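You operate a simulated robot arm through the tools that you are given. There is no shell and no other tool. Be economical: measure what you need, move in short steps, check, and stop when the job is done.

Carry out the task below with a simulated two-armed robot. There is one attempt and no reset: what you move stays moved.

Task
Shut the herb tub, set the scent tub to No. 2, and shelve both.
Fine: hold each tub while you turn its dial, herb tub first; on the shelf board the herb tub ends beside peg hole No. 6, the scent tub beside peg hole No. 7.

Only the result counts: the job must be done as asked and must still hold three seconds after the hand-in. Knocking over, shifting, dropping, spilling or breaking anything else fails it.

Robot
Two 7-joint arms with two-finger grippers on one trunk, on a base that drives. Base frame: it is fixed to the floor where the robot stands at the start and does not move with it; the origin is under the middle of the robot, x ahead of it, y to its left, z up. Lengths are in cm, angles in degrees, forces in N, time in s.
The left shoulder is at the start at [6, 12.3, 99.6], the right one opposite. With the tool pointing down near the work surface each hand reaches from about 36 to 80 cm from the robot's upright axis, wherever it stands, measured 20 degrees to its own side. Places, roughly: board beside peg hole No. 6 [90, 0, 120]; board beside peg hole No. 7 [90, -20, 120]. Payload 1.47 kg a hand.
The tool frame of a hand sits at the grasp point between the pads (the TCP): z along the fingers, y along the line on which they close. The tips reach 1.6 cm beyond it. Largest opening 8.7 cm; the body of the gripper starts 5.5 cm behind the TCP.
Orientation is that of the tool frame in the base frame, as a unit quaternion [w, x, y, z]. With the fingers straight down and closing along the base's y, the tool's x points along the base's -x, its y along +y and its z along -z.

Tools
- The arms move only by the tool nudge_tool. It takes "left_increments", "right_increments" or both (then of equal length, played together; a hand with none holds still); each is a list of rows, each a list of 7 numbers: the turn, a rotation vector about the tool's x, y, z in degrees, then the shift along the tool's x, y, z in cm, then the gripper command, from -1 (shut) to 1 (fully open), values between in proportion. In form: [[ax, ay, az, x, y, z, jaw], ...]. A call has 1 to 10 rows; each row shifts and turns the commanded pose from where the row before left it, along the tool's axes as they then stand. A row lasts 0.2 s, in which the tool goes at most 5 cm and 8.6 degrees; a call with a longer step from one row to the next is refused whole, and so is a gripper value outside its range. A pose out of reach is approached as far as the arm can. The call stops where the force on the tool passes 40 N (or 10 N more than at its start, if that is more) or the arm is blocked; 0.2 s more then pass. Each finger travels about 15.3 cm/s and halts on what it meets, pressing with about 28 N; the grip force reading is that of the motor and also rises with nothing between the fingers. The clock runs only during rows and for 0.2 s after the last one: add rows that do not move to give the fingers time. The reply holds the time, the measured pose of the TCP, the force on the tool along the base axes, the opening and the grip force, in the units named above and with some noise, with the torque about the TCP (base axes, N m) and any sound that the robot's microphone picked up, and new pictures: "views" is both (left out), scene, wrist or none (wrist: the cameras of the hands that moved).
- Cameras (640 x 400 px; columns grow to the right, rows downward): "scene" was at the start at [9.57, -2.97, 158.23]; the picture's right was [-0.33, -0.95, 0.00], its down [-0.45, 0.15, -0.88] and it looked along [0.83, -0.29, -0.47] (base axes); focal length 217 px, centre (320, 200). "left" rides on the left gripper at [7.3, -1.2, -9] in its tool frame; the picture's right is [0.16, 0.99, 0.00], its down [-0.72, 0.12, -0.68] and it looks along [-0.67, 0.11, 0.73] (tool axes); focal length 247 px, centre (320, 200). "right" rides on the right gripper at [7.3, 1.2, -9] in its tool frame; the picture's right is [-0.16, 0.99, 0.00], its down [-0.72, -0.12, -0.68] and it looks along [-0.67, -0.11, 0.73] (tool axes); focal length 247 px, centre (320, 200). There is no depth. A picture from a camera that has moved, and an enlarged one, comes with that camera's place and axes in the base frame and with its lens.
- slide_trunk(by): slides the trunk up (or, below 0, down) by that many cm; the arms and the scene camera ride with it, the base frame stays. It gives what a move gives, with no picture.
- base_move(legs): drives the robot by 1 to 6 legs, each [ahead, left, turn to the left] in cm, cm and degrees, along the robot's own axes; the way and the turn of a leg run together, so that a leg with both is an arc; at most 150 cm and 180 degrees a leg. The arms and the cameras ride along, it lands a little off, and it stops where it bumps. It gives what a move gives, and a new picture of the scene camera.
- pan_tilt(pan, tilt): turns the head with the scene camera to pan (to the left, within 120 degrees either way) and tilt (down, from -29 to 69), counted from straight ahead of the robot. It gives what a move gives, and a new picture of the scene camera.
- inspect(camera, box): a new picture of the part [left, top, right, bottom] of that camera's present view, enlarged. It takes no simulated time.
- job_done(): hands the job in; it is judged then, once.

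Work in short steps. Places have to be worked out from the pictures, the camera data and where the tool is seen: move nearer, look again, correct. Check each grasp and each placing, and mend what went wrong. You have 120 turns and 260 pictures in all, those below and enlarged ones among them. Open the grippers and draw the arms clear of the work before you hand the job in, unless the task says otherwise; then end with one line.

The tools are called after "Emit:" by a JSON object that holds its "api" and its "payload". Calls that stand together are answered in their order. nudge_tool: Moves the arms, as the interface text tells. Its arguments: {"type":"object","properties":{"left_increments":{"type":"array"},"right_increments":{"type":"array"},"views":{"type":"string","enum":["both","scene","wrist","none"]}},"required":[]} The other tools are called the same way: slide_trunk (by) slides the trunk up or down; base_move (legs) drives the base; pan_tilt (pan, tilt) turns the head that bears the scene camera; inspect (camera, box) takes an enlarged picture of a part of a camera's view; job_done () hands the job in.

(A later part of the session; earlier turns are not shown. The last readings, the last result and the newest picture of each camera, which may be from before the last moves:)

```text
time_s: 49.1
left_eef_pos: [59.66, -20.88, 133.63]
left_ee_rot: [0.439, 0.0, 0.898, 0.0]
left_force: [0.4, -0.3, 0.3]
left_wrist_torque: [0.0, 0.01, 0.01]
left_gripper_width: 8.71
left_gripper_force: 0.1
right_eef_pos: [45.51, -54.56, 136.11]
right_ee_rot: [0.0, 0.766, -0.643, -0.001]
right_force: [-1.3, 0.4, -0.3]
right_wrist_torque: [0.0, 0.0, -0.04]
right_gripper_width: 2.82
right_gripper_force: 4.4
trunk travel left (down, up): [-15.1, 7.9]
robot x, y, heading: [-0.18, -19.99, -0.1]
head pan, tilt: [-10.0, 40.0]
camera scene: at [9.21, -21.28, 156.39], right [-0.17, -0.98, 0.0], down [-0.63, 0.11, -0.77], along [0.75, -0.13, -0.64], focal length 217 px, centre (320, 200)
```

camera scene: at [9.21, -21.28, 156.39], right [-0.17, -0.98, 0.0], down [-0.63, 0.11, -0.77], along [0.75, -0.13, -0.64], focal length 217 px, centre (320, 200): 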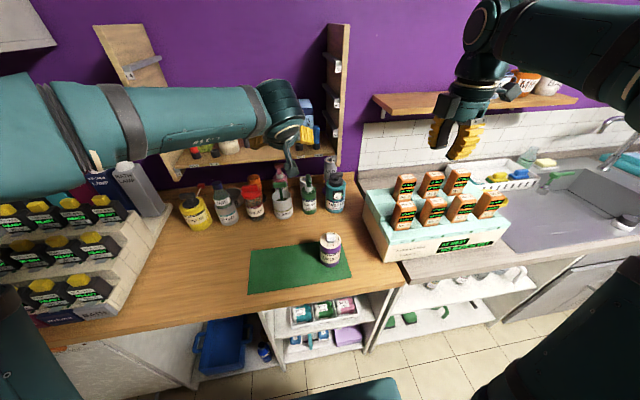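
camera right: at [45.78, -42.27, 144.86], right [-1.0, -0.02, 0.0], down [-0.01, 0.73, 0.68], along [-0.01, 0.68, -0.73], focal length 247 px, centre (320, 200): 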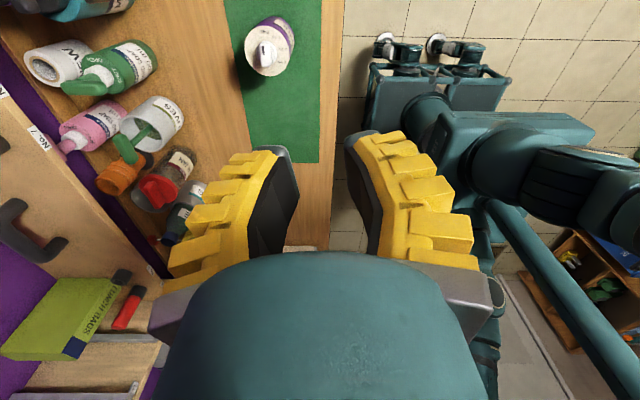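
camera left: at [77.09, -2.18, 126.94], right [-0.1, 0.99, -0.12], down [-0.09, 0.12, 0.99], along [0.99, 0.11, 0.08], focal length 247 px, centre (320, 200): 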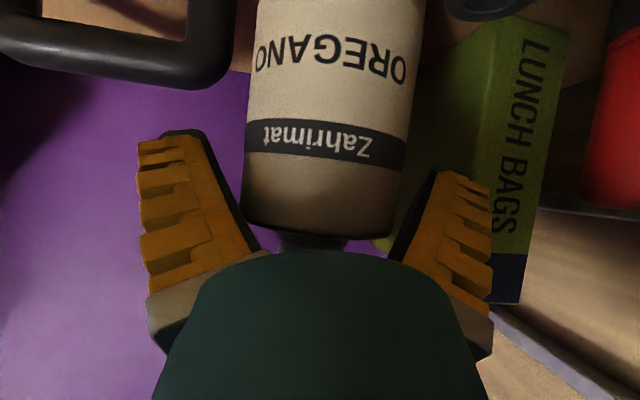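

Right hand goes over the scent tub; left hand turns toward a side-on hold (from the left, 22° below horizontal).

Emit:
{"api": "nudge_tool", "payload": {"left_increments": [[6.4, 0, 5.0, 0, 0, 0, 1], [6.4, 0, 5.0, 0, 0, 0, 1], [6.4, 0, 5.0, 0, 0, 0, 1], [6.4, 0, 5.0, 0, 0, 0, 1], [6.4, 0, 5.0, 0, 0, 0, 1], [6.4, 0, 5.0, 0, 0, 0, 1], [6.4, 0, 5.0, 0, 0, 0, 1], [6.4, 0, 5.0, 0, 0, 0, 1], [0, -8, 0, 0, 0, 0, 1], [0, -8, 0, 0, 0, 0, 1]], "right_increments": [[0, 0, 0, -2.03, -1.19, 0.6, -0.3], [0, 0, 0, -2.03, -1.19, 1.2, -0.3], [0, 0, 0, -2.03, -1.19, 1.8, -0.3], [0, 0, 0, -2.03, -1.19, 1.8, -0.3], [0, 0, 0, -2.03, -1.19, 1.8, -0.3], [0, 0, 0, -2.03, -1.19, 1.8, -0.3], [0, 0, 0, -2.03, -1.19, 2.2, -0.3], [0, 0, 0, -2.03, -1.19, 2.2, -0.3], [0, 0, 0, -2.03, -1.19, 2.2, -0.3], [0, 0, 0, -2.03, -1.19, 2.4, -0.3]], "views": "both"}}

Emit:
{"api": "inspect", "payload": {"camera": "right", "box": [220, 0, 460, 150]}}

```text
time_s: 51.3
left_eef_pos: [59.95, -20.67, 133.38]
left_ee_rot: [0.493, 0.393, 0.729, -0.266]
left_force: [0.9, 0.2, 0.4]
left_wrist_torque: [-0.02, 0.0, -0.03]
left_gripper_width: 8.72
left_gripper_force: 0.1
left hand out of reach, approached as far as the arm can: row 8
right_eef_pos: [53.9, -32.44, 117.92]
right_ee_rot: [0.0, 0.766, -0.642, 0.0]
right_force: [0.2, 0.0, 0.0]
right_wrist_torque: [-0.04, 0.05, 0.0]
right_gripper_width: 3.64
right_gripper_force: 3.9
trunk travel left (down, up): [-15.1, 7.9]
robot x, y, heading: [-0.09, -20.21, 0.2]
head pan, tilt: [-10.0, 40.0]
camera scene: at [9.43, -21.17, 156.37], right [-0.17, -0.98, 0.0], down [-0.63, 0.11, -0.77], along [0.75, -0.13, -0.64], focal length 217 px, centre (320, 200)
camera right: at [54.02, -39.79, 126.87], right [-1.0, -0.02, 0.0], down [-0.01, 0.73, 0.68], along [-0.01, 0.68, -0.73], focal length 247 px, centre (320, 200)
camera left: at [53.1, -12.08, 130.03], right [0.79, 0.59, -0.15], down [-0.1, 0.37, 0.92], along [0.6, -0.72, 0.35], focal length 247 px, centre (320, 200)
```

scene: 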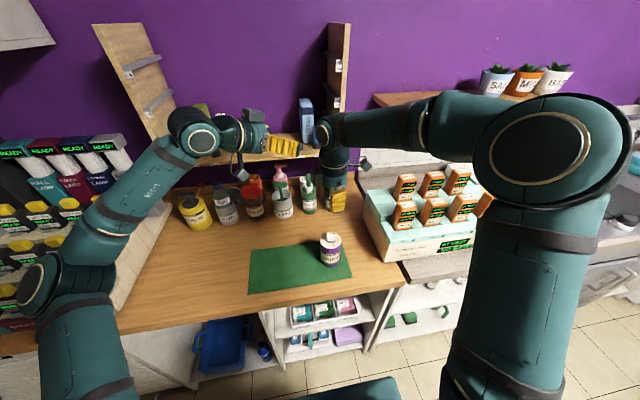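
right: 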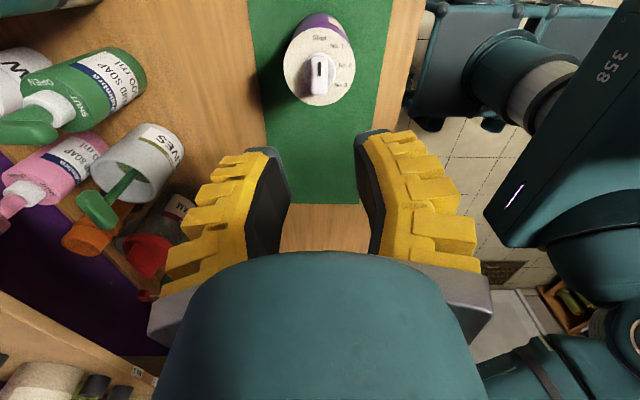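
left: 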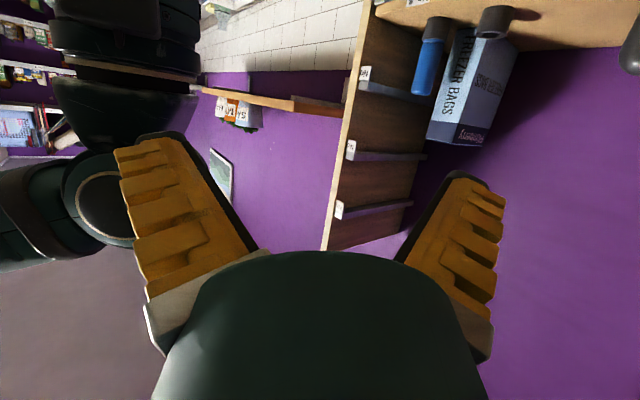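

```text
2.67 times, centred on (340, 75) of right
camera zoom: at [54.02, -39.79, 126.87], right [-1.0, -0.02, 0.0], down [-0.01, 0.73, 0.68], along [-0.01, 0.68, -0.73], focal length 659 px, centre (267, 533)
```

zoom: 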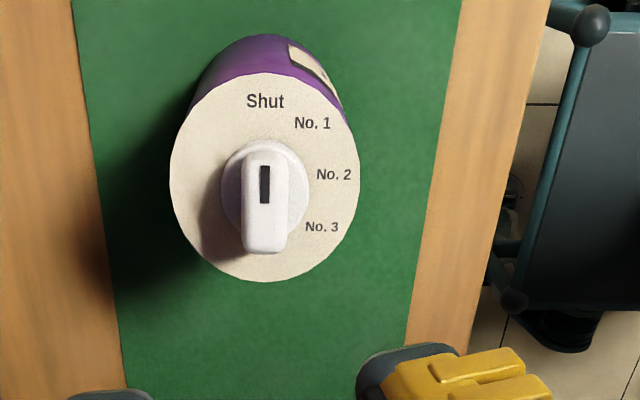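

Scent tub at (54.0, -33.1), pointer on Shut along -y, No. 2 about 86° clockwise. Left hand comes down part of the way to its pre-grasp, right rises a little.

Emit:
{"api": "nudge_tool", "payload": {"left_increments": [[0, 0, 0, 3.79, -1.48, 1.26, 1], [0, 0, 0, 3.79, -1.48, 1.26, 1], [0, 0, 0, 3.79, -1.48, 1.26, 1], [0, 0, 0, 3.79, -1.48, 1.26, 1], [0, 0, 0, 3.79, -1.48, 1.26, 1]], "right_increments": [[0, 0, 0, 0, 0, -3, -0.45], [0, 0, 0, 0, 0, -3, -0.45], [0, 0, 0, 0, 0, 0, -0.45], [0, 0, 0, 0, 0, 0, -0.45], [0, 0, 0, 0, 0, 0, -0.45]], "views": "scene"}}

```text
time_s: 52.5
left_eef_pos: [52.99, -23.66, 113.59]
left_ee_rot: [0.491, 0.395, 0.729, -0.266]
left_force: [0.2, 0.0, -0.3]
left_wrist_torque: [0.02, -0.01, -0.06]
left_gripper_width: 8.7
left_gripper_force: 0.0
right_eef_pos: [53.88, -32.44, 124.11]
right_ee_rot: [0.0, 0.766, -0.643, 0.0]
right_force: [-1.2, 0.3, -0.6]
right_wrist_torque: [0.01, 0.0, 0.03]
right_gripper_width: 3.06
right_gripper_force: 4.5
trunk travel left (down, up): [-15.1, 7.9]
robot x, y, heading: [-0.1, -19.88, 0.0]
head pan, tilt: [-10.0, 40.0]
camera scene: at [9.27, -21.24, 156.38], right [-0.17, -0.98, 0.0], down [-0.63, 0.11, -0.77], along [0.75, -0.13, -0.64], focal length 217 px, centre (320, 200)
```

scene: 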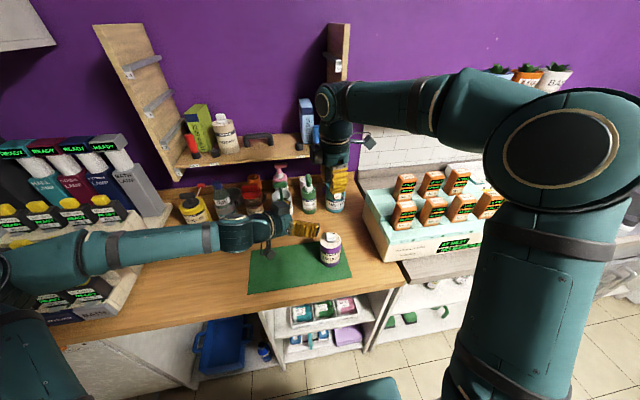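

Motion matches the computed axes. Finish to the pre-grasp.

Emit:
{"api": "nudge_tool", "payload": {"left_increments": [[0, 0, 0, 3.8, -1.45, 1.33, 1], [0, 0, 0, 3.8, -1.45, 1.33, 1], [0, 0, 0, 3.8, -1.45, 1.33, 1], [0, 0, 0, 0, 0, 0, 1]], "views": "wrist"}}

Emit:
{"api": "inspect", "payload": {"camera": "right", "box": [180, 0, 480, 190]}}

```text
time_s: 53.5
left_eef_pos: [48.88, -25.77, 101.59]
left_ee_rot: [0.492, 0.394, 0.729, -0.265]
left_force: [-0.4, 0.8, 1.0]
left_wrist_torque: [0.01, -0.02, -0.03]
left_gripper_width: 8.72
left_gripper_force: 0.1
right_eef_pos: [53.75, -32.56, 124.19]
right_ee_rot: [0.0, 0.766, -0.643, 0.001]
right_force: [0.9, -0.5, -0.3]
right_wrist_torque: [0.02, -0.04, 0.01]
right_gripper_width: 3.0
right_gripper_force: 4.8
trunk travel left (down, up): [-15.1, 7.9]
robot x, y, heading: [-0.17, -19.74, -0.1]
head pan, tilt: [-10.0, 40.0]
camera left: at [42.05, -17.15, 98.17], right [0.79, 0.59, -0.15], down [-0.1, 0.36, 0.93], along [0.6, -0.72, 0.35], focal length 247 px, centre (320, 200)
```

left: 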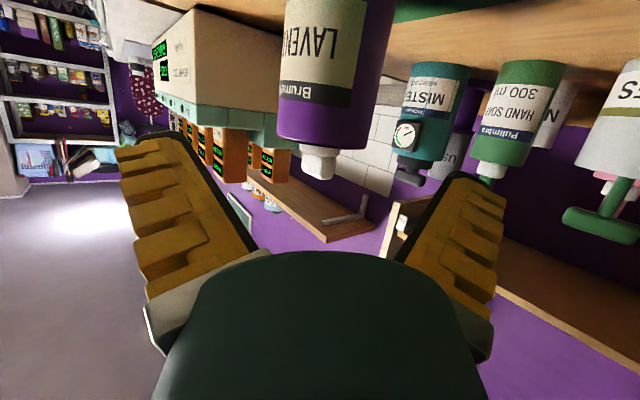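

```text
2.11 times, centred on (330, 95) of right
camera zoom: at [53.8, -39.84, 133.05], right [-1.0, -0.02, 0.0], down [-0.01, 0.73, 0.68], along [-0.01, 0.68, -0.73], focal length 520 px, centre (299, 421)
```

zoom: 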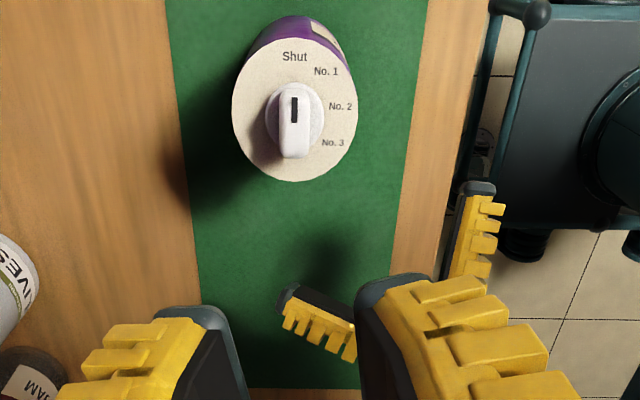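

Aligned within 2 mm. Advance 9.85 cm and look.

Emit:
{"api": "nudge_tool", "payload": {"left_increments": [[0, 0, 0, 0, 0.1, 2.5, 1], [0, 0, 0, 0, 0.1, 2.5, 1], [0, 0, 0, 0, 0, 2.5, 1], [0, 0, 0, 0, 0, 2.35, 1], [0, 0, 0, 0, 0, 0, 1]], "views": "none"}}

Emit:
{"api": "inspect", "payload": {"camera": "right", "box": [180, 0, 480, 190]}}

```text
time_s: 54.7
left_eef_pos: [53.98, -33.29, 97.71]
left_ee_rot: [0.492, 0.395, 0.728, -0.266]
left_force: [-0.6, -0.5, -0.4]
left_wrist_torque: [0.0, 0.0, 0.0]
left_gripper_width: 8.71
left_gripper_force: 0.0
right_eef_pos: [53.81, -32.42, 124.15]
right_ee_rot: [-0.001, 0.767, -0.642, 0.0]
right_force: [0.1, 0.2, 0.3]
right_wrist_torque: [0.0, 0.01, 0.06]
right_gripper_width: 3.03
right_gripper_force: 4.6
trunk travel left (down, up): [-15.1, 7.9]
robot x, y, heading: [0.25, -19.44, -0.0]
head pan, tilt: [-10.0, 40.0]
```

```text
2.11 times, centred on (330, 95) of right
camera zoom: at [53.82, -39.82, 133.05], right [-1.0, -0.02, 0.0], down [-0.01, 0.73, 0.68], along [-0.01, 0.68, -0.73], focal length 520 px, centre (299, 421)
```

zoom: 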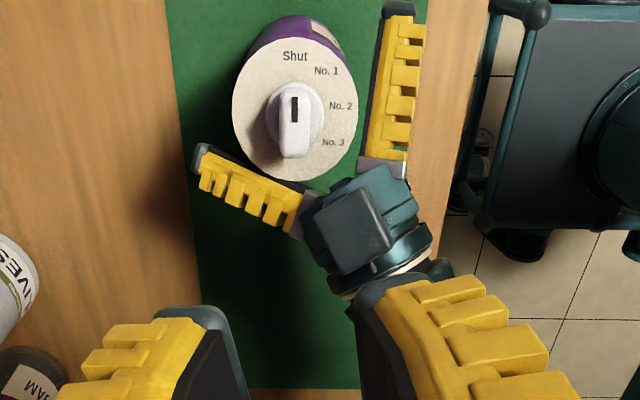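

Good. Close the left gripper on the tub.

Emit:
{"api": "nudge_tool", "payload": {"left_increments": [[0, 0, 0, 0, 0, 0, 0.65], [0, 0, 0, 0, 0, 0, 0.55], [0, 0, 0, 0, 0, 0, -1], [0, 0, 0, 0, 0, 0, -1]], "views": "none"}}

Emit:
{"api": "inspect", "payload": {"camera": "right", "box": [180, 0, 480, 190]}}

```text
time_s: 55.7
left_eef_pos: [54.03, -33.32, 97.83]
left_ee_rot: [0.493, 0.395, 0.728, -0.266]
left_force: [-0.2, 0.7, 1.1]
left_wrist_torque: [-0.06, -0.08, 0.04]
left_gripper_width: 6.76
left_gripper_force: 27.9
right_eef_pos: [53.81, -32.47, 124.14]
right_ee_rot: [-0.001, 0.766, -0.643, 0.0]
right_force: [-0.5, 0.1, -0.2]
right_wrist_torque: [0.02, -0.01, 0.03]
right_gripper_width: 3.02
right_gripper_force: 4.5
trunk travel left (down, up): [-15.1, 7.9]
robot x, y, heading: [-0.1, -20.12, 0.0]
head pan, tilt: [-10.0, 40.0]
```

```text
2.11 times, centred on (330, 95) of right
camera zoom: at [53.84, -39.87, 133.03], right [-1.0, -0.02, 0.0], down [-0.01, 0.73, 0.68], along [-0.01, 0.68, -0.73], focal length 520 px, centre (299, 421)
```

zoom: 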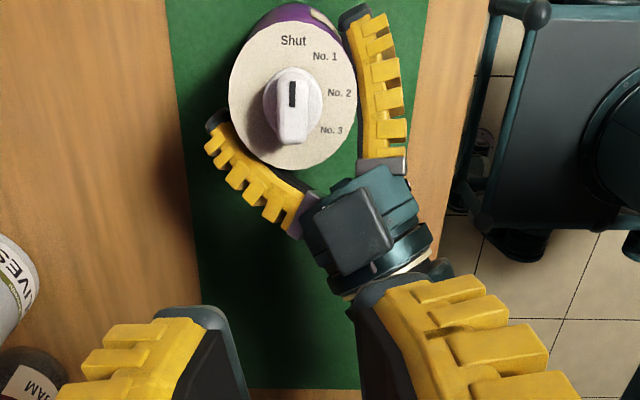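

Held firmly (6.76 cm). Dial axis ≈ (53.95, -33.5), bar along -y. Right hand aligns (+9° about tool z) and descends to just over the bar.

Emit:
{"api": "nudge_tool", "payload": {"right_increments": [[0, 0, 4.5, 1.1, 0, 2, -0.45], [0, 0, 4.5, 0, 0, 3.5, -0.45], [0, 0, 0, 0, 0, 4, -0.45], [0, 0, 0, 0, 0, 4, -0.45], [0, 0, 0, 0, 0, 3, -0.45], [0, 0, 0, 0, 0, 2.6, -0.45], [0, 0, 0, 0, 0, 0, -0.45]], "views": "wrist"}}

Emit:
{"api": "inspect", "payload": {"camera": "right", "box": [220, 80, 440, 220]}}

```text
time_s: 57.3
left_eef_pos: [54.06, -33.26, 97.94]
left_ee_rot: [0.493, 0.394, 0.728, -0.266]
left_force: [-0.9, 0.3, -0.6]
left_wrist_torque: [-0.06, -0.01, 0.0]
left_gripper_width: 6.78
left_gripper_force: 27.6
right_eef_pos: [54.09, -33.55, 104.85]
right_ee_rot: [0.001, 0.713, -0.701, 0.001]
right_force: [0.5, 0.0, -0.1]
right_wrist_torque: [-0.01, 0.02, -0.04]
right_gripper_width: 3.02
right_gripper_force: 4.2
trunk travel left (down, up): [-15.1, 7.9]
robot x, y, heading: [-0.13, -19.84, -0.0]
head pan, tilt: [-10.0, 40.0]
camera right: at [52.93, -40.85, 113.84], right [-0.99, 0.14, 0.0], down [0.1, 0.73, 0.68], along [0.1, 0.67, -0.73], focal length 247 px, centre (320, 200)
```

right: 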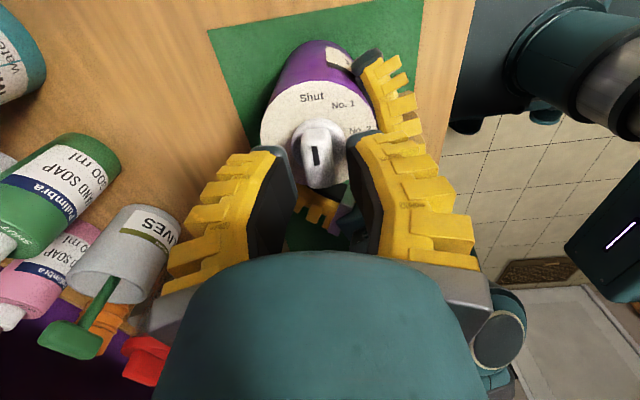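

```text
2.86 times, centred on (330, 150) of right
camera zoom: at [52.93, -40.85, 113.84], right [-0.99, 0.14, 0.0], down [0.1, 0.73, 0.68], along [0.1, 0.67, -0.73], focal length 706 px, centre (291, 343)
```

zoom: 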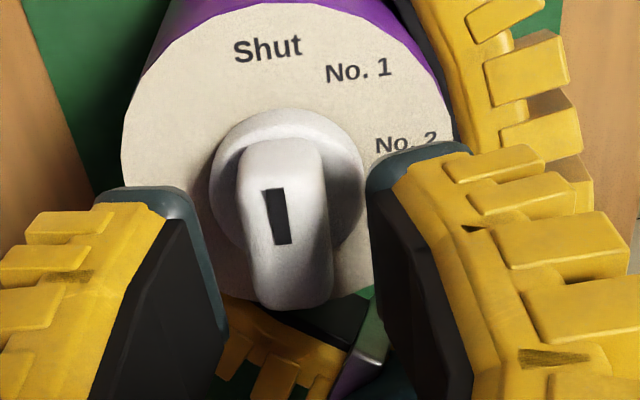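

Shift slightly (+0.25 x, -0.25 y in tool), down 1.2 cm and close on the bar.

Emit:
{"api": "nudge_tool", "payload": {"right_increments": [[0, 0, 0, 0.25, -0.25, 0, -0.45], [0, 0, 0, 0, 0, 0.6, -0.45], [0, 0, 0, 0, 0, 0.55, -0.45], [0, 0, 0, 0, 0, 0, -0.45], [0, 0, 0, 0, 0, 0, -0.75], [0, 0, 0, 0, 0, 0, -1], [0, 0, 0, 0, 0, 0, -1]], "views": "none"}}

Emit:
{"api": "inspect", "payload": {"camera": "right", "box": [220, 80, 440, 220]}}

```text
time_s: 58.9
left_eef_pos: [54.15, -33.18, 97.75]
left_ee_rot: [0.493, 0.394, 0.729, -0.266]
left_force: [4.5, 2.3, -1.6]
left_wrist_torque: [-0.19, 0.17, 0.11]
left_gripper_width: 6.69
left_gripper_force: 28.3
right_eef_pos: [54.27, -33.75, 103.91]
right_ee_rot: [-0.001, 0.713, -0.702, 0.001]
right_force: [-5.8, -2.7, 8.7]
right_wrist_torque: [-0.15, 0.05, -0.13]
right_gripper_width: 0.99
right_gripper_force: 28.0
trunk travel left (down, up): [-15.1, 7.9]
robot x, y, heading: [-0.53, -19.97, -0.1]
head pan, tilt: [-10.0, 40.0]
```

```text
2.86 times, centred on (330, 150) of right
camera zoom: at [53.1, -41.06, 112.77], right [-0.99, 0.14, 0.0], down [0.1, 0.73, 0.68], along [0.1, 0.67, -0.73], focal length 706 px, centre (291, 343)
```

zoom: 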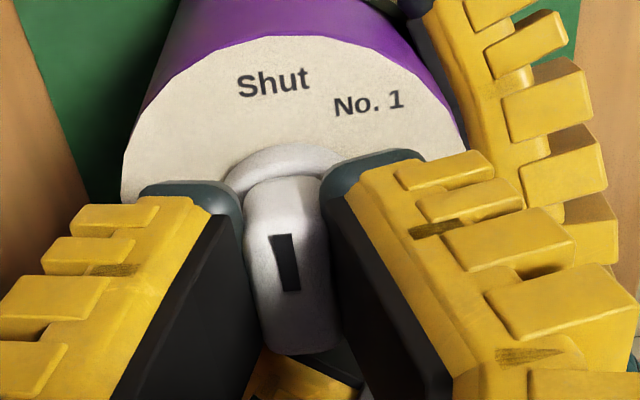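

Gripped (1.0 cm). Turn clockwise 43° first (toward No. 1).

Emit:
{"api": "nudge_tool", "payload": {"right_increments": [[0, 0, 0, 0, 0.1, 0, -1], [0, 0, 8.6, 0, 0, 0, -1], [0, 0, 8.6, 0, 0, 0, -1], [0, 0, 8.6, 0, 0, 0, -1], [0, 0, 8.6, 0, 0, 0, -1], [0, 0, 8.6, 0, 0, 0, -1]], "views": "none"}}

Emit:
{"api": "inspect", "payload": {"camera": "right", "box": [220, 80, 440, 220]}}

```text
time_s: 60.3
left_eef_pos: [54.08, -33.27, 97.88]
left_ee_rot: [0.494, 0.394, 0.729, -0.265]
left_force: [9.3, 2.9, -0.8]
left_wrist_torque: [0.15, 0.32, -0.04]
left_gripper_width: 6.62
left_gripper_force: 27.5
right_eef_pos: [54.11, -33.72, 103.87]
right_ee_rot: [0.001, -0.406, 0.914, 0.0]
right_force: [-11.2, -1.8, 11.8]
right_wrist_torque: [-0.28, 0.35, 0.09]
right_gripper_width: 1.15
right_gripper_force: 27.5
trunk travel left (down, up): [-15.1, 7.9]
robot x, y, heading: [0.2, -19.8, 0.0]
head pan, tilt: [-10.0, 40.0]
```

```text
2.86 times, centred on (330, 150) of right
camera zoom: at [48.21, -38.38, 112.74], right [-0.63, 0.78, 0.0], down [0.57, 0.46, 0.68], along [0.53, 0.43, -0.73], focal length 706 px, centre (291, 343)
```

zoom: 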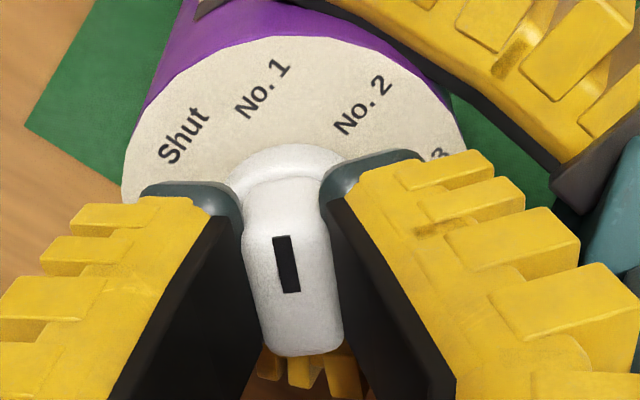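

Pointer is at No. 1. Ease the side load and turn another 43° to No. 2.

Emit:
{"api": "nudge_tool", "payload": {"right_increments": [[0, 0, 0, 0.1, 0.11, -0.1, -1], [0, 0, 8.6, 0, 0, 0, -1], [0, 0, 8.6, 0, 0, 0, -1], [0, 0, 8.6, 0, 0, 0, -1], [0, 0, 8.6, 0, 0, 0, -1], [0, 0, 8.6, 0, 0, 0, -1]], "views": "none"}}

Emit:
{"api": "inspect", "payload": {"camera": "right", "box": [220, 80, 440, 220]}}

```text
time_s: 61.7
left_eef_pos: [53.96, -33.29, 97.96]
left_ee_rot: [0.494, 0.394, 0.728, -0.267]
left_force: [4.9, 0.8, 4.5]
left_wrist_torque: [0.01, 0.1, -0.11]
left_gripper_width: 6.52
left_gripper_force: 27.3
right_eef_pos: [53.86, -33.64, 103.9]
right_ee_rot: [0.001, -0.044, 0.999, 0.0]
right_force: [-7.4, 2.9, 5.4]
right_wrist_torque: [-0.03, 0.52, 0.05]
right_gripper_width: 0.83
right_gripper_force: 28.0
trunk travel left (down, up): [-15.1, 7.9]
robot x, y, heading: [-0.25, -19.64, 0.1]
head pan, tilt: [-10.0, 40.0]
```

```text
2.86 times, centred on (330, 150) of right
camera zoom: at [46.46, -33.17, 112.83], right [0.07, 1.0, 0.0], down [0.73, -0.05, 0.68], along [0.68, -0.05, -0.73], focal length 706 px, centre (291, 343)
```

zoom: 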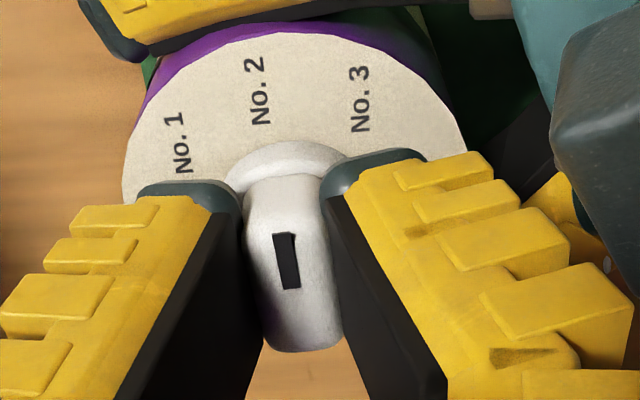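

Looks near No. 2, perhaps a few degrees past. Release, rise, and check from a clean view.

Emit:
{"api": "nudge_tool", "payload": {"right_increments": [[0, 0, 0, 0, 0, 0, -0.5], [0, 0, 0, 0, 0, 0, -0.5], [0, 0, 0, 0, 0, -1, -0.5], [0, 0, 0, 0, 0, -3, -0.5], [0, 0, 0, 0, 0, -4, -0.5], [0, 0, 0, 0, 0, -4, -0.5]], "views": "none"}}

Emit:
{"api": "inspect", "payload": {"camera": "right", "box": [220, 0, 460, 150]}}

```text
time_s: 63.1
left_eef_pos: [54.05, -33.3, 97.89]
left_ee_rot: [0.492, 0.395, 0.729, -0.265]
left_force: [-2.5, 2.0, 8.5]
left_wrist_torque: [-0.12, -0.07, -0.02]
left_gripper_width: 6.48
left_gripper_force: 28.2
right_eef_pos: [53.81, -33.72, 115.92]
right_ee_rot: [0.001, -0.043, 0.999, 0.001]
right_force: [-0.1, -0.2, 0.1]
right_wrist_torque: [0.01, -0.03, 0.0]
right_gripper_width: 2.81
right_gripper_force: 4.6
trunk travel left (down, up): [-15.1, 7.9]
robot x, y, heading: [-0.21, -19.39, -0.1]
head pan, tilt: [-10.0, 40.0]
```

```text
2.67 times, centred on (340, 75) of right
camera zoom: at [46.41, -33.17, 124.87], right [0.07, 1.0, 0.0], down [0.73, -0.05, 0.68], along [0.68, -0.05, -0.73], focal length 659 px, centre (267, 533)
```

zoom: 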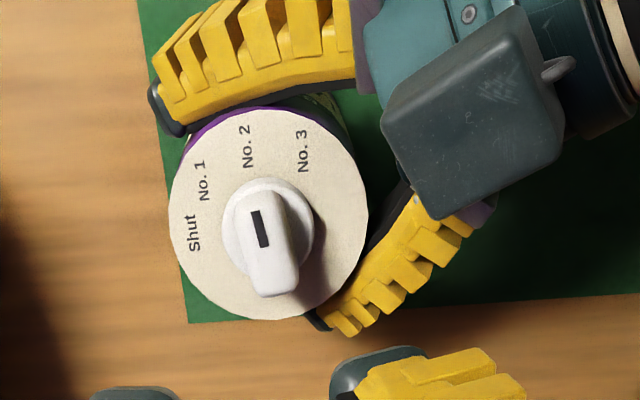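

The pointer line projected onto the lid runs through the middle of "No. 2". I double-check with a tighter enlargement and the head camera.

Emit:
{"api": "inspect", "payload": {"camera": "right", "box": [275, 30, 370, 125]}}

Emit:
{"api": "inspect", "payload": {"camera": "scene", "box": [290, 215, 370, 275]}}

```text
4.21 times, centred on (322, 78) of right
camera zoom: at [46.41, -33.17, 124.87], right [0.07, 1.0, 0.0], down [0.73, -0.05, 0.68], along [0.68, -0.05, -0.73], focal length 1040 px, centre (310, 716)
```

zoom: 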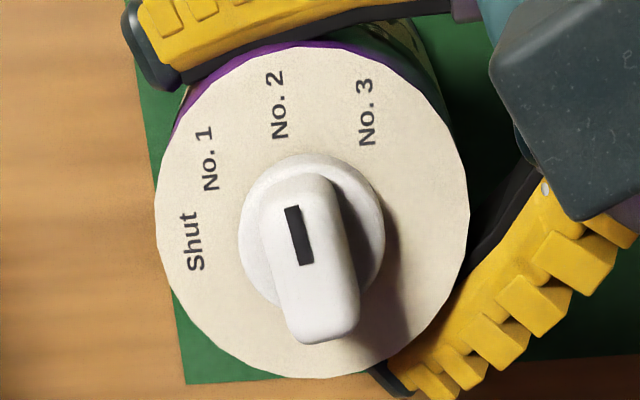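

```text
6.67 times, centred on (330, 245) of scene
camera zoom: at [9.09, -21.24, 156.4], right [-0.17, -0.98, 0.0], down [-0.63, 0.11, -0.77], along [0.76, -0.13, -0.64], focal length 1447 px, centre (253, -100)
```

zoom: 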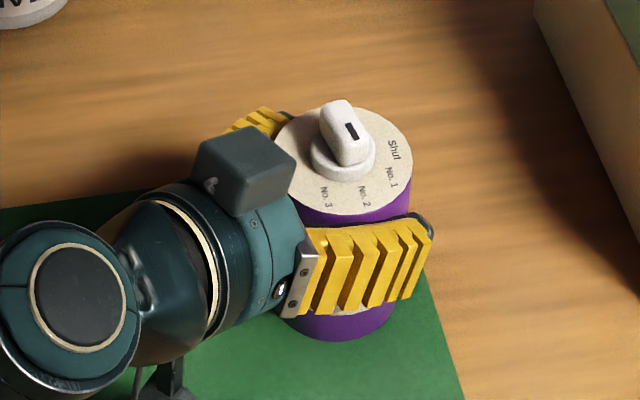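

Dial set to No. 2. Left hand releases, backs off and starts turning to the frontal carrying grip; right hand rises out of the way.

Emit:
{"api": "nudge_tool", "payload": {"left_increments": [[0, 0, 0, 0, 0, 0, 1], [0, 0, 0, 0, 0, 0, 1], [0, 0, 0, 0, 0, -4.3, 1], [0, 0, 0, 0, 0, -4.3, 1], [0, 0, 0, 0, 0, -4.4, 1], [-7.56, 0, -3.03, 0, 0, 0, 1], [-7.56, 0, -3.03, 0, 0, 0, 1], [-7.56, 0, -3.03, 0, 0, 0, 1], [-7.56, 0, -3.03, 0, 0, 0, 1], [-7.56, 0, -3.03, 0, 0, 0, 1]], "right_increments": [[0, 0, 0, 0, 0, 0, -0.5], [0, 0, 0, 0, 0, 0, -0.5], [0, 0, 0, 0, 0, -4, -0.5], [0, 0, 0, 0, 0, -4, -0.5], [0, 0, 0, 0, 0, 0, -0.5], [0, 0, 0, 0, 0, 0, -0.5], [0, 0, 0, 0, 0, 0, -0.5], [0, 0, 0, 0, 0, 0, -0.5], [0, 0, 0, 0, 0, 0, -0.5], [0, 0, 0, 0, 0, 0, -0.5]], "views": "none"}}

Emit:
{"api": "nudge_tool", "payload": {"left_increments": [[-7.56, 0, -3.03, 0, 0, 0, 1], [-7.56, 0, -3.03, 0, 0, 0, 1], [0, 8, 0, 0, 0, 0, 1], [0, 8, 0, 0, 0, 0, 1], [0, 0, 0, 0, 0, 0, 1]], "views": "none"}}

Emit:
{"api": "inspect", "payload": {"camera": "right", "box": [180, 0, 480, 190]}}

```text
time_s: 65.3
left_eef_pos: [47.55, -23.29, 102.65]
left_ee_rot: [0.555, 0.115, 0.82, -0.076]
left_force: [-0.4, 0.1, -0.4]
left_wrist_torque: [-0.01, 0.03, 0.05]
left_gripper_width: 8.72
left_gripper_force: 0.0
right_eef_pos: [54.11, -33.9, 123.82]
right_ee_rot: [0.0, -0.043, 0.999, 0.0]
right_force: [-0.2, 0.0, 0.1]
right_wrist_torque: [0.02, 0.02, 0.03]
right_gripper_width: 2.82
right_gripper_force: 4.5
trunk travel left (down, up): [-15.1, 7.9]
robot x, y, heading: [0.01, -19.36, -0.1]
head pan, tilt: [-10.0, 40.0]
```

```text
time_s: 66.5
left_eef_pos: [47.55, -23.22, 102.78]
left_ee_rot: [0.439, -0.001, 0.898, 0.002]
left_force: [0.3, 1.3, 0.4]
left_wrist_torque: [0.01, 0.02, 0.02]
left_gripper_width: 8.7
left_gripper_force: 0.1
right_eef_pos: [54.1, -33.67, 123.92]
right_ee_rot: [0.001, -0.043, 0.999, 0.001]
right_force: [-0.5, -0.4, -0.1]
right_wrist_torque: [0.04, 0.0, -0.01]
right_gripper_width: 2.82
right_gripper_force: 4.3
trunk travel left (down, up): [-15.1, 7.9]
robot x, y, heading: [-0.14, -19.57, 0.1]
head pan, tilt: [-10.0, 40.0]
```

```text
2.11 times, centred on (330, 95) of right
camera zoom: at [46.54, -33.21, 132.81], right [0.07, 1.0, 0.0], down [0.73, -0.05, 0.68], along [0.68, -0.05, -0.73], focal length 520 px, centre (299, 421)
```

zoom: 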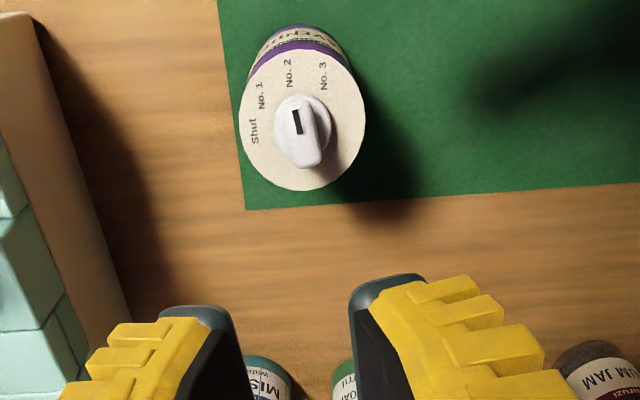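

Tub at ≈ (53.8, -33.6). Slide across and come in.

Emit:
{"api": "nudge_tool", "payload": {"left_increments": [[0, 0, 0, -0.51, -3.47, -0.46, 1], [0, 0, 0, -0.51, -3.47, -0.46, 1], [0, 0, 0, -0.51, -3.46, -0.46, 1], [0, 0, 0, 0, 0, 0, 1], [0, 0, 0, 0, 0, 2.8, 1], [0, 0, 0, 0, 0, 2.8, 1], [0, 0, 0, 0, 0, 2.7, 1], [0, 0, 0, 0, 0, 0, 1]], "views": "wrist"}}

Emit:
{"api": "inspect", "payload": {"camera": "right", "box": [180, 0, 480, 190]}}

```text
time_s: 68.3
left_eef_pos: [53.86, -33.55, 99.59]
left_ee_rot: [0.44, -0.001, 0.898, 0.002]
left_force: [-0.3, -0.5, -0.2]
left_wrist_torque: [-0.03, 0.0, -0.02]
left_gripper_width: 8.7
left_gripper_force: 0.0
right_eef_pos: [54.03, -33.75, 123.92]
right_ee_rot: [0.0, -0.043, 0.999, 0.0]
right_force: [-0.6, 1.8, 0.5]
right_wrist_torque: [-0.01, 0.02, -0.02]
right_gripper_width: 2.82
right_gripper_force: 4.4
trunk travel left (down, up): [-15.1, 7.9]
robot x, y, heading: [-0.32, -19.79, -0.1]
head pan, tilt: [-10.0, 40.0]
camera left: at [42.52, -34.76, 99.38], right [-0.1, 0.99, -0.12], down [-0.09, 0.11, 0.99], along [0.99, 0.11, 0.08], focal length 247 px, centre (320, 200)
```

left: 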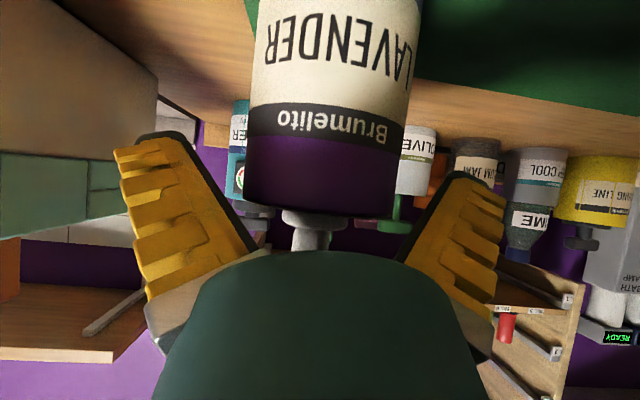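

```text
2.11 times, centred on (330, 95) of right
camera zoom: at [46.48, -33.19, 132.84], right [0.07, 1.0, 0.0], down [0.73, -0.05, 0.68], along [0.68, -0.05, -0.73], focal length 520 px, centre (299, 421)
```

zoom: 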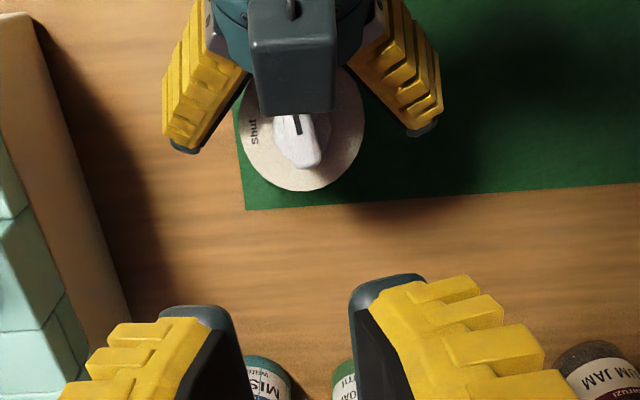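

Go 0.8 cm deeper and close.

Emit:
{"api": "nudge_tool", "payload": {"left_increments": [[0, 0, 0, -0.3, 0, 0.8, 1], [0, 0, 0, 0, 0, 0, 0.65], [0, 0, 0, 0, 0, 0, 0.55], [0, 0, 0, 0, 0, 0, -1], [0, 0, 0, 0, 0, 0, -1], [0, 0, 0, 0, 0, 0, -1]], "views": "none"}}

Emit:
{"api": "inspect", "payload": {"camera": "right", "box": [180, 0, 480, 190]}}

```text
time_s: 69.7
left_eef_pos: [54.68, -33.52, 99.32]
left_ee_rot: [0.44, -0.001, 0.898, 0.001]
left_force: [0.3, 1.1, 2.1]
left_wrist_torque: [0.24, 0.08, 0.0]
left_gripper_width: 6.95
left_gripper_force: 27.8
right_eef_pos: [53.87, -33.8, 124.01]
right_ee_rot: [0.0, -0.043, 0.999, 0.0]
right_force: [-0.7, 0.7, -0.3]
right_wrist_torque: [0.02, 0.01, 0.02]
right_gripper_width: 2.81
right_gripper_force: 5.0
trunk travel left (down, up): [-15.1, 7.9]
robot x, y, heading: [-0.35, -19.39, 0.1]
head pan, tilt: [-10.0, 40.0]
```

```text
2.11 times, centred on (330, 95) of right
camera zoom: at [46.52, -33.2, 132.83], right [0.07, 1.0, 0.0], down [0.73, -0.05, 0.68], along [0.68, -0.05, -0.73], focal length 520 px, centre (299, 421)
```

zoom: 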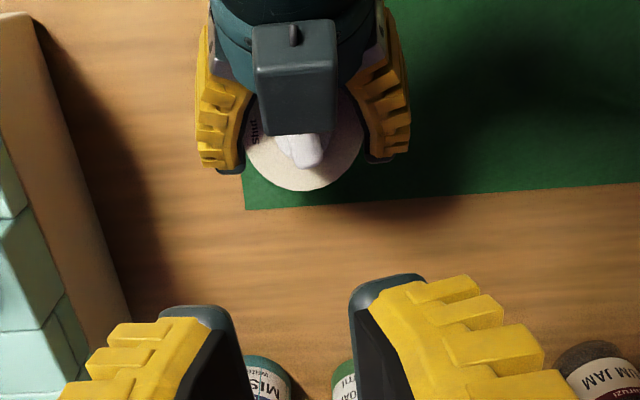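

Firm. Right hand moves aside and up; left lifts the tub.

Emit:
{"api": "nudge_tool", "payload": {"right_increments": [[0, 0, 0, 0, -4.2, -2, -0.5], [0, 0, 0, 0, -4.2, -2, -0.5], [0, 0, 0, 0, -4.2, -2, -0.5], [0, 0, 0, 0, -4.2, -2, -0.5], [0, 0, 0, 0, -4.2, -2, -0.5], [0, 0, 0, 0, 0, -2, -0.5], [0, 0, 0, 0, 0, 0, -0.5], [0, 0, 0, 0, 0, 0, -0.5], [0, 0, 0, 0, 0, 0, -0.5], [0, 0, 0, 0, 0, 0, -0.5]], "left_increments": [[0, 0, 0, 0, 0, 0, -1], [0, 0, 0, 0, 0, 0, -1], [0, 0, 0, 0, 0, 0, -1], [0, 0, 0, -0.8, 0, -0.62, -1], [0, 0, 0, -1.6, 0, -1.23, -1], [0, 0, 0, -3.15, 0, -2.46, -1], [0, 0, 0, -3.15, 0, -2.46, -1], [0, 0, 0, -3.15, 0, -2.46, -1], [0, 0, 0, -3.15, 0, -2.46, -1], [0, 0, 0, -3.15, 0, -2.46, -1]], "views": "none"}}

Emit:
{"api": "nudge_tool", "payload": {"left_increments": [[0, 0, 0, -3.15, 0, -2.46, -1], [0, 0, 0, -3.15, 0, -2.46, -1], [0, 0, 0, -3.15, 0, -2.46, -1], [0, 0, 0, 0, 4.4, 0, -1], [0, 0, 0, 0, 4.4, 0, -1], [0, 0, 0, 0, 4.4, 0, -1], [0, 0, 0, 0, 0, 0, -1]], "views": "both"}}

```text
time_s: 71.9
left_eef_pos: [54.63, -33.56, 122.4]
left_ee_rot: [0.439, -0.001, 0.899, 0.002]
left_force: [-0.3, 0.7, -2.2]
left_wrist_torque: [0.03, 0.0, 0.01]
left_gripper_width: 6.95
left_gripper_force: 27.7
right_eef_pos: [55.77, -54.59, 136.09]
right_ee_rot: [0.0, -0.043, 0.999, 0.0]
right_force: [-0.4, -0.1, -0.1]
right_wrist_torque: [0.01, -0.02, 0.03]
right_gripper_width: 2.85
right_gripper_force: 4.4
trunk travel left (down, up): [-15.1, 7.9]
robot x, y, heading: [-0.35, -19.8, -0.2]
head pan, tilt: [-10.0, 40.0]
```

```text
time_s: 73.5
left_eef_pos: [54.47, -20.38, 134.44]
left_ee_rot: [0.439, -0.001, 0.898, 0.002]
left_force: [-0.4, 0.9, -2.0]
left_wrist_torque: [0.04, 0.0, 0.05]
left_gripper_width: 6.93
left_gripper_force: 27.8
right_eef_pos: [55.84, -54.87, 135.78]
right_ee_rot: [0.0, -0.043, 0.999, 0.001]
right_force: [0.9, -0.5, -0.7]
right_wrist_torque: [0.06, 0.02, -0.01]
right_gripper_width: 2.81
right_gripper_force: 4.7
trunk travel left (down, up): [-15.1, 7.9]
robot x, y, heading: [-0.19, -19.73, -0.0]
head pan, tilt: [-10.0, 40.0]
camera scene: at [9.28, -21.43, 156.38], right [-0.17, -0.98, 0.0], down [-0.63, 0.11, -0.77], along [0.75, -0.13, -0.64], focal length 217 px, centre (320, 200)
camera left: at [43.11, -21.71, 134.14], right [-0.1, 0.99, -0.12], down [-0.09, 0.11, 0.99], along [0.99, 0.11, 0.08], focal length 247 px, centre (320, 200)
```

scene: 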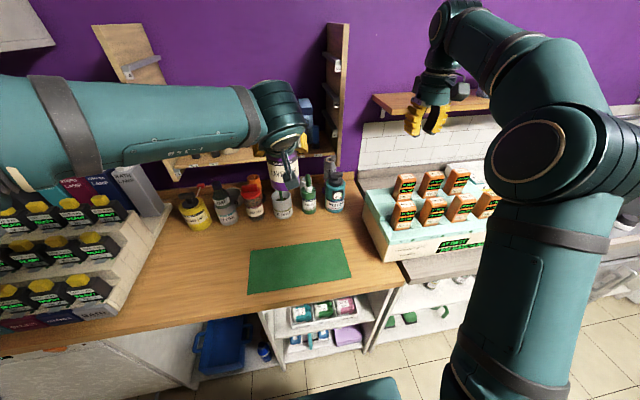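
left: 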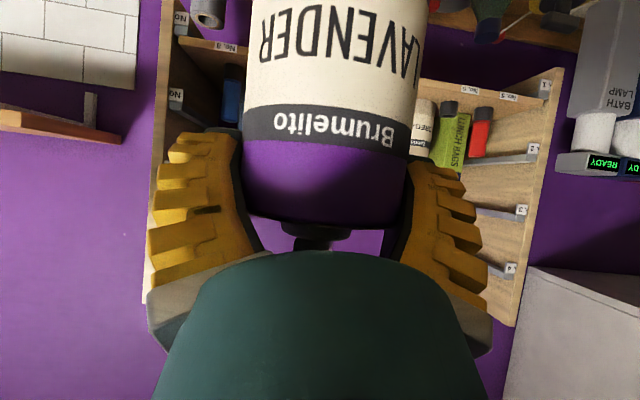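

Before driving ahead I check the floor gap again from here and pull the right hand back a bit.

Emit:
{"api": "nudge_tool", "payload": {"right_increments": [[0, 0, 0, 4, 0, 0, -0.5], [0, 0, 0, 4, 0, 0, -0.5], [0, 0, 0, 2, 0, 0, -0.5]], "views": "none"}}

Emit:
{"api": "slide_trunk", "payload": {"by": 7.5}}

Emit:
{"api": "pan_tilt", "payload": {"pan": -10, "tilt": 69}}

```text
time_s: 74.3
left_eef_pos: [54.42, -20.26, 134.39]
left_ee_rot: [0.44, -0.001, 0.898, 0.001]
left_force: [0.0, 0.2, -1.4]
left_wrist_torque: [-0.01, -0.04, -0.01]
left_gripper_width: 6.94
left_gripper_force: 28.5
right_eef_pos: [45.78, -55.62, 135.9]
right_ee_rot: [0.0, -0.044, 0.999, -0.001]
right_force: [-0.5, 1.1, -0.1]
right_wrist_torque: [0.02, -0.02, 0.02]
right_gripper_width: 2.81
right_gripper_force: 4.6
trunk travel left (down, up): [-15.1, 7.9]
robot x, y, heading: [-0.04, -19.59, -0.0]
head pan, tilt: [-10.0, 40.0]
```

```text
time_s: 75.5
left_eef_pos: [54.41, -20.43, 141.93]
left_ee_rot: [0.44, -0.001, 0.898, 0.003]
left_force: [0.5, -0.1, -2.3]
left_wrist_torque: [-0.01, 0.0, 0.0]
left_gripper_width: 6.96
left_gripper_force: 28.0
right_eef_pos: [45.88, -55.62, 143.3]
right_ee_rot: [0.0, -0.044, 0.999, 0.0]
right_force: [0.4, -0.3, 0.1]
right_wrist_torque: [0.0, 0.0, 0.0]
right_gripper_width: 2.8
right_gripper_force: 4.9
trunk travel left (down, up): [-22.6, 0.4]
robot x, y, heading: [-0.18, -19.98, -0.0]
head pan, tilt: [-10.0, 40.0]
```

```text
time_s: 76.4
left_eef_pos: [54.52, -20.35, 141.82]
left_ee_rot: [0.44, -0.001, 0.898, 0.002]
left_force: [0.1, 0.9, -2.3]
left_wrist_torque: [-0.02, -0.01, -0.03]
left_gripper_width: 6.93
left_gripper_force: 27.7
right_eef_pos: [45.89, -55.67, 143.36]
right_ee_rot: [0.0, -0.044, 0.999, 0.0]
right_force: [-0.3, 0.0, -0.7]
right_wrist_torque: [-0.03, 0.01, 0.04]
right_gripper_width: 2.81
right_gripper_force: 4.7
trunk travel left (down, up): [-22.6, 0.4]
robot x, y, heading: [-0.17, -19.4, 0.1]
head pan, tilt: [-10.0, 68.8]
camera scene: at [6.36, -20.78, 160.28], right [-0.17, -0.98, 0.0], down [-0.92, 0.16, -0.36], along [0.36, -0.06, -0.93], focal length 217 px, centre (320, 200)
```

scene: 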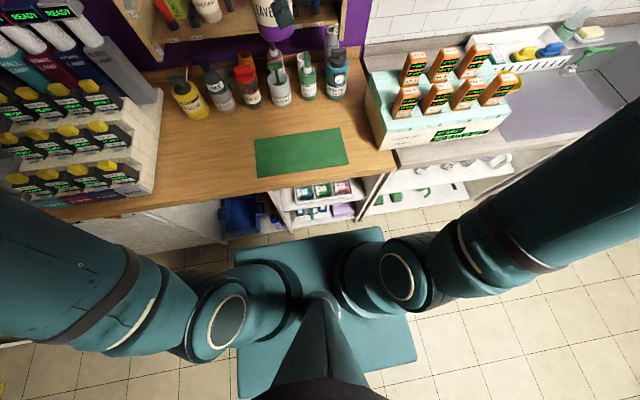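

Gap looks the same as before. Drive ahead 10 cm and aim the head at the shelf.

Emit:
{"api": "base_move", "payload": {"legs": [[10, 0, 0]]}}

Emit:
{"api": "pan_tilt", "payload": {"pan": 0, "tilt": 25}}

Emit:
{"api": "inspect", "payload": {"camera": "scene", "box": [190, 170, 380, 290]}}

```text
time_s: 77.5
left_eef_pos: [64.49, -20.54, 141.94]
left_ee_rot: [0.441, 0.0, 0.898, 0.002]
left_force: [0.9, 0.2, -1.7]
left_wrist_torque: [0.03, -0.04, 0.02]
left_gripper_width: 6.93
left_gripper_force: 28.7
right_eef_pos: [55.73, -55.67, 143.1]
right_ee_rot: [0.001, -0.043, 0.999, 0.0]
right_force: [0.3, 0.0, 0.0]
right_wrist_torque: [0.0, 0.01, -0.03]
right_gripper_width: 2.79
right_gripper_force: 4.9
trunk travel left (down, up): [-22.6, 0.4]
robot x, y, heading: [9.5, -19.55, 0.2]
head pan, tilt: [-10.0, 68.8]
camera scene: at [16.24, -20.79, 160.28], right [-0.17, -0.98, 0.0], down [-0.92, 0.16, -0.36], along [0.36, -0.06, -0.93], focal length 217 px, centre (320, 200)
```

scene: 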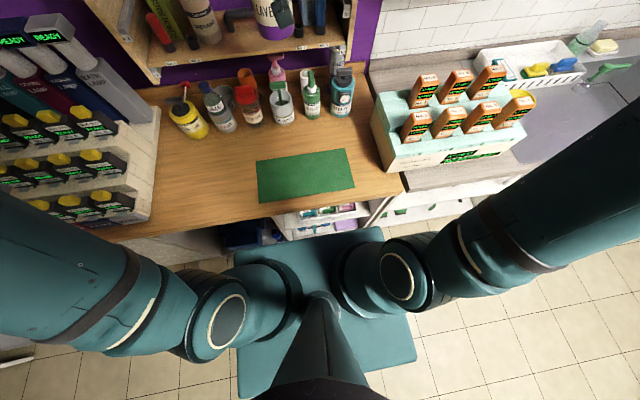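

```text
time_s: 78.7
left_eef_pos: [64.4, -20.43, 141.89]
left_ee_rot: [0.44, 0.0, 0.898, 0.001]
left_force: [0.7, 0.0, -2.1]
left_wrist_torque: [0.02, 0.0, 0.0]
left_gripper_width: 6.91
left_gripper_force: 27.7
right_eef_pos: [55.76, -55.67, 143.39]
right_ee_rot: [0.0, -0.043, 0.999, 0.0]
right_force: [-0.2, 0.1, -0.2]
right_wrist_torque: [0.01, 0.04, 0.02]
right_gripper_width: 2.82
right_gripper_force: 4.5
trunk travel left (down, up): [-22.6, 0.4]
robot x, y, heading: [9.38, -19.73, -0.1]
head pan, tilt: [0.0, 25.0]
camera scene: at [19.97, -19.82, 166.21], right [0.0, -1.0, 0.0], down [-0.42, 0.0, -0.91], along [0.91, 0.0, -0.42], focal length 217 px, centre (320, 200)
```

scene: 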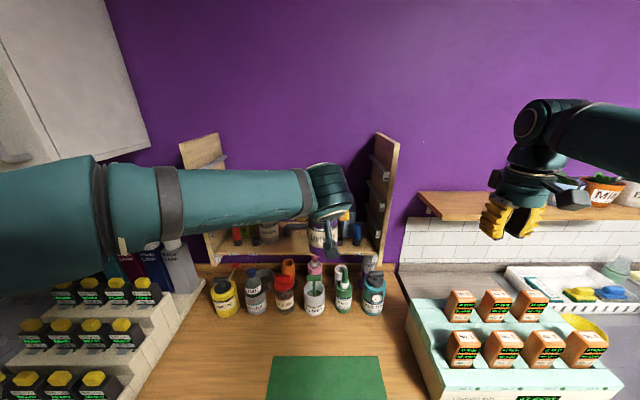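

```text
3.33 times, centred on (285, 230) of scene
camera zoom: at [19.97, -19.82, 166.21], right [0.0, -1.0, 0.0], down [-0.42, 0.0, -0.91], along [0.91, 0.0, -0.42], focal length 724 px, centre (437, 100)
```

zoom: 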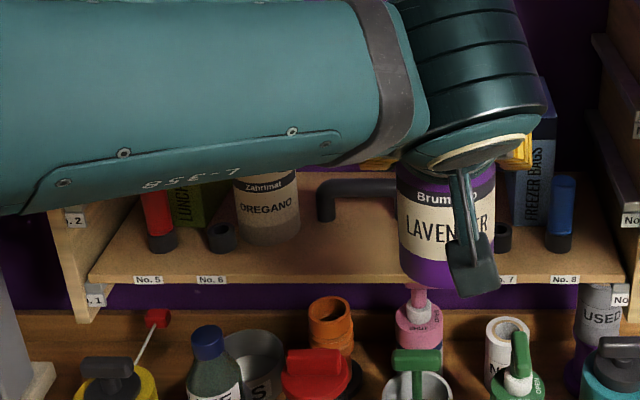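

Herb tub stands undisturbed. Carry the scent tub over to (88.3, -21.8), clear of the handle, ring No. 7 and freezer bags.

Emit:
{"api": "nudge_tool", "payload": {"left_increments": [[0, 0, 0, -1.04, -0.19, 3.62, -1], [0, 0, 0, -1.04, -0.19, 3.62, -1], [0, 0, 0, -1.04, -0.19, 3.62, -1], [0, 0, 0, -1.04, -0.19, 3.62, -1], [0, 0, 0, -1.04, -0.19, 3.62, -1], [0, 0, 0, -1.04, -0.19, 3.62, -1], [0, 0, 0, -1.04, -0.19, 3.62, -1], [0, 0, 0, 0, 0, 0, -1]], "views": "wrist"}}

Emit:
{"api": "inspect", "payload": {"camera": "scene", "box": [190, 170, 380, 290]}}

```text
time_s: 80.5
left_eef_pos: [88.86, -21.72, 132.29]
left_ee_rot: [0.441, -0.001, 0.898, 0.001]
left_force: [-0.7, -0.3, -2.2]
left_wrist_torque: [0.0, 0.0, 0.02]
left_gripper_width: 6.94
left_gripper_force: 27.8
right_eef_pos: [55.47, -55.65, 143.41]
right_ee_rot: [0.001, -0.043, 0.999, 0.001]
right_force: [-0.6, 0.8, 0.2]
right_wrist_torque: [-0.01, -0.04, 0.03]
right_gripper_width: 2.82
right_gripper_force: 4.1
trunk travel left (down, up): [-22.6, 0.4]
robot x, y, heading: [9.94, -19.83, -0.2]
head pan, tilt: [0.0, 25.0]
camera left: at [77.39, -22.91, 132.0], right [-0.1, 0.99, -0.12], down [-0.1, 0.11, 0.99], along [0.99, 0.11, 0.08], focal length 247 px, centre (320, 200)
```

left: 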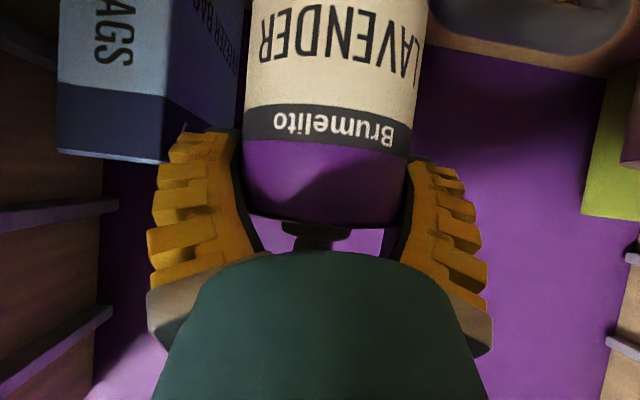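

```text
3.33 times, centred on (285, 230) of scene
camera zoom: at [19.8, -19.79, 166.23], right [0.0, -1.0, 0.0], down [-0.42, 0.0, -0.91], along [0.91, 0.0, -0.42], focal length 724 px, centre (437, 100)
```

zoom: 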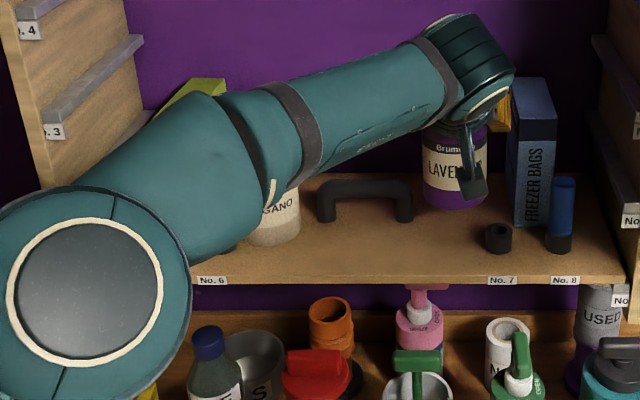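

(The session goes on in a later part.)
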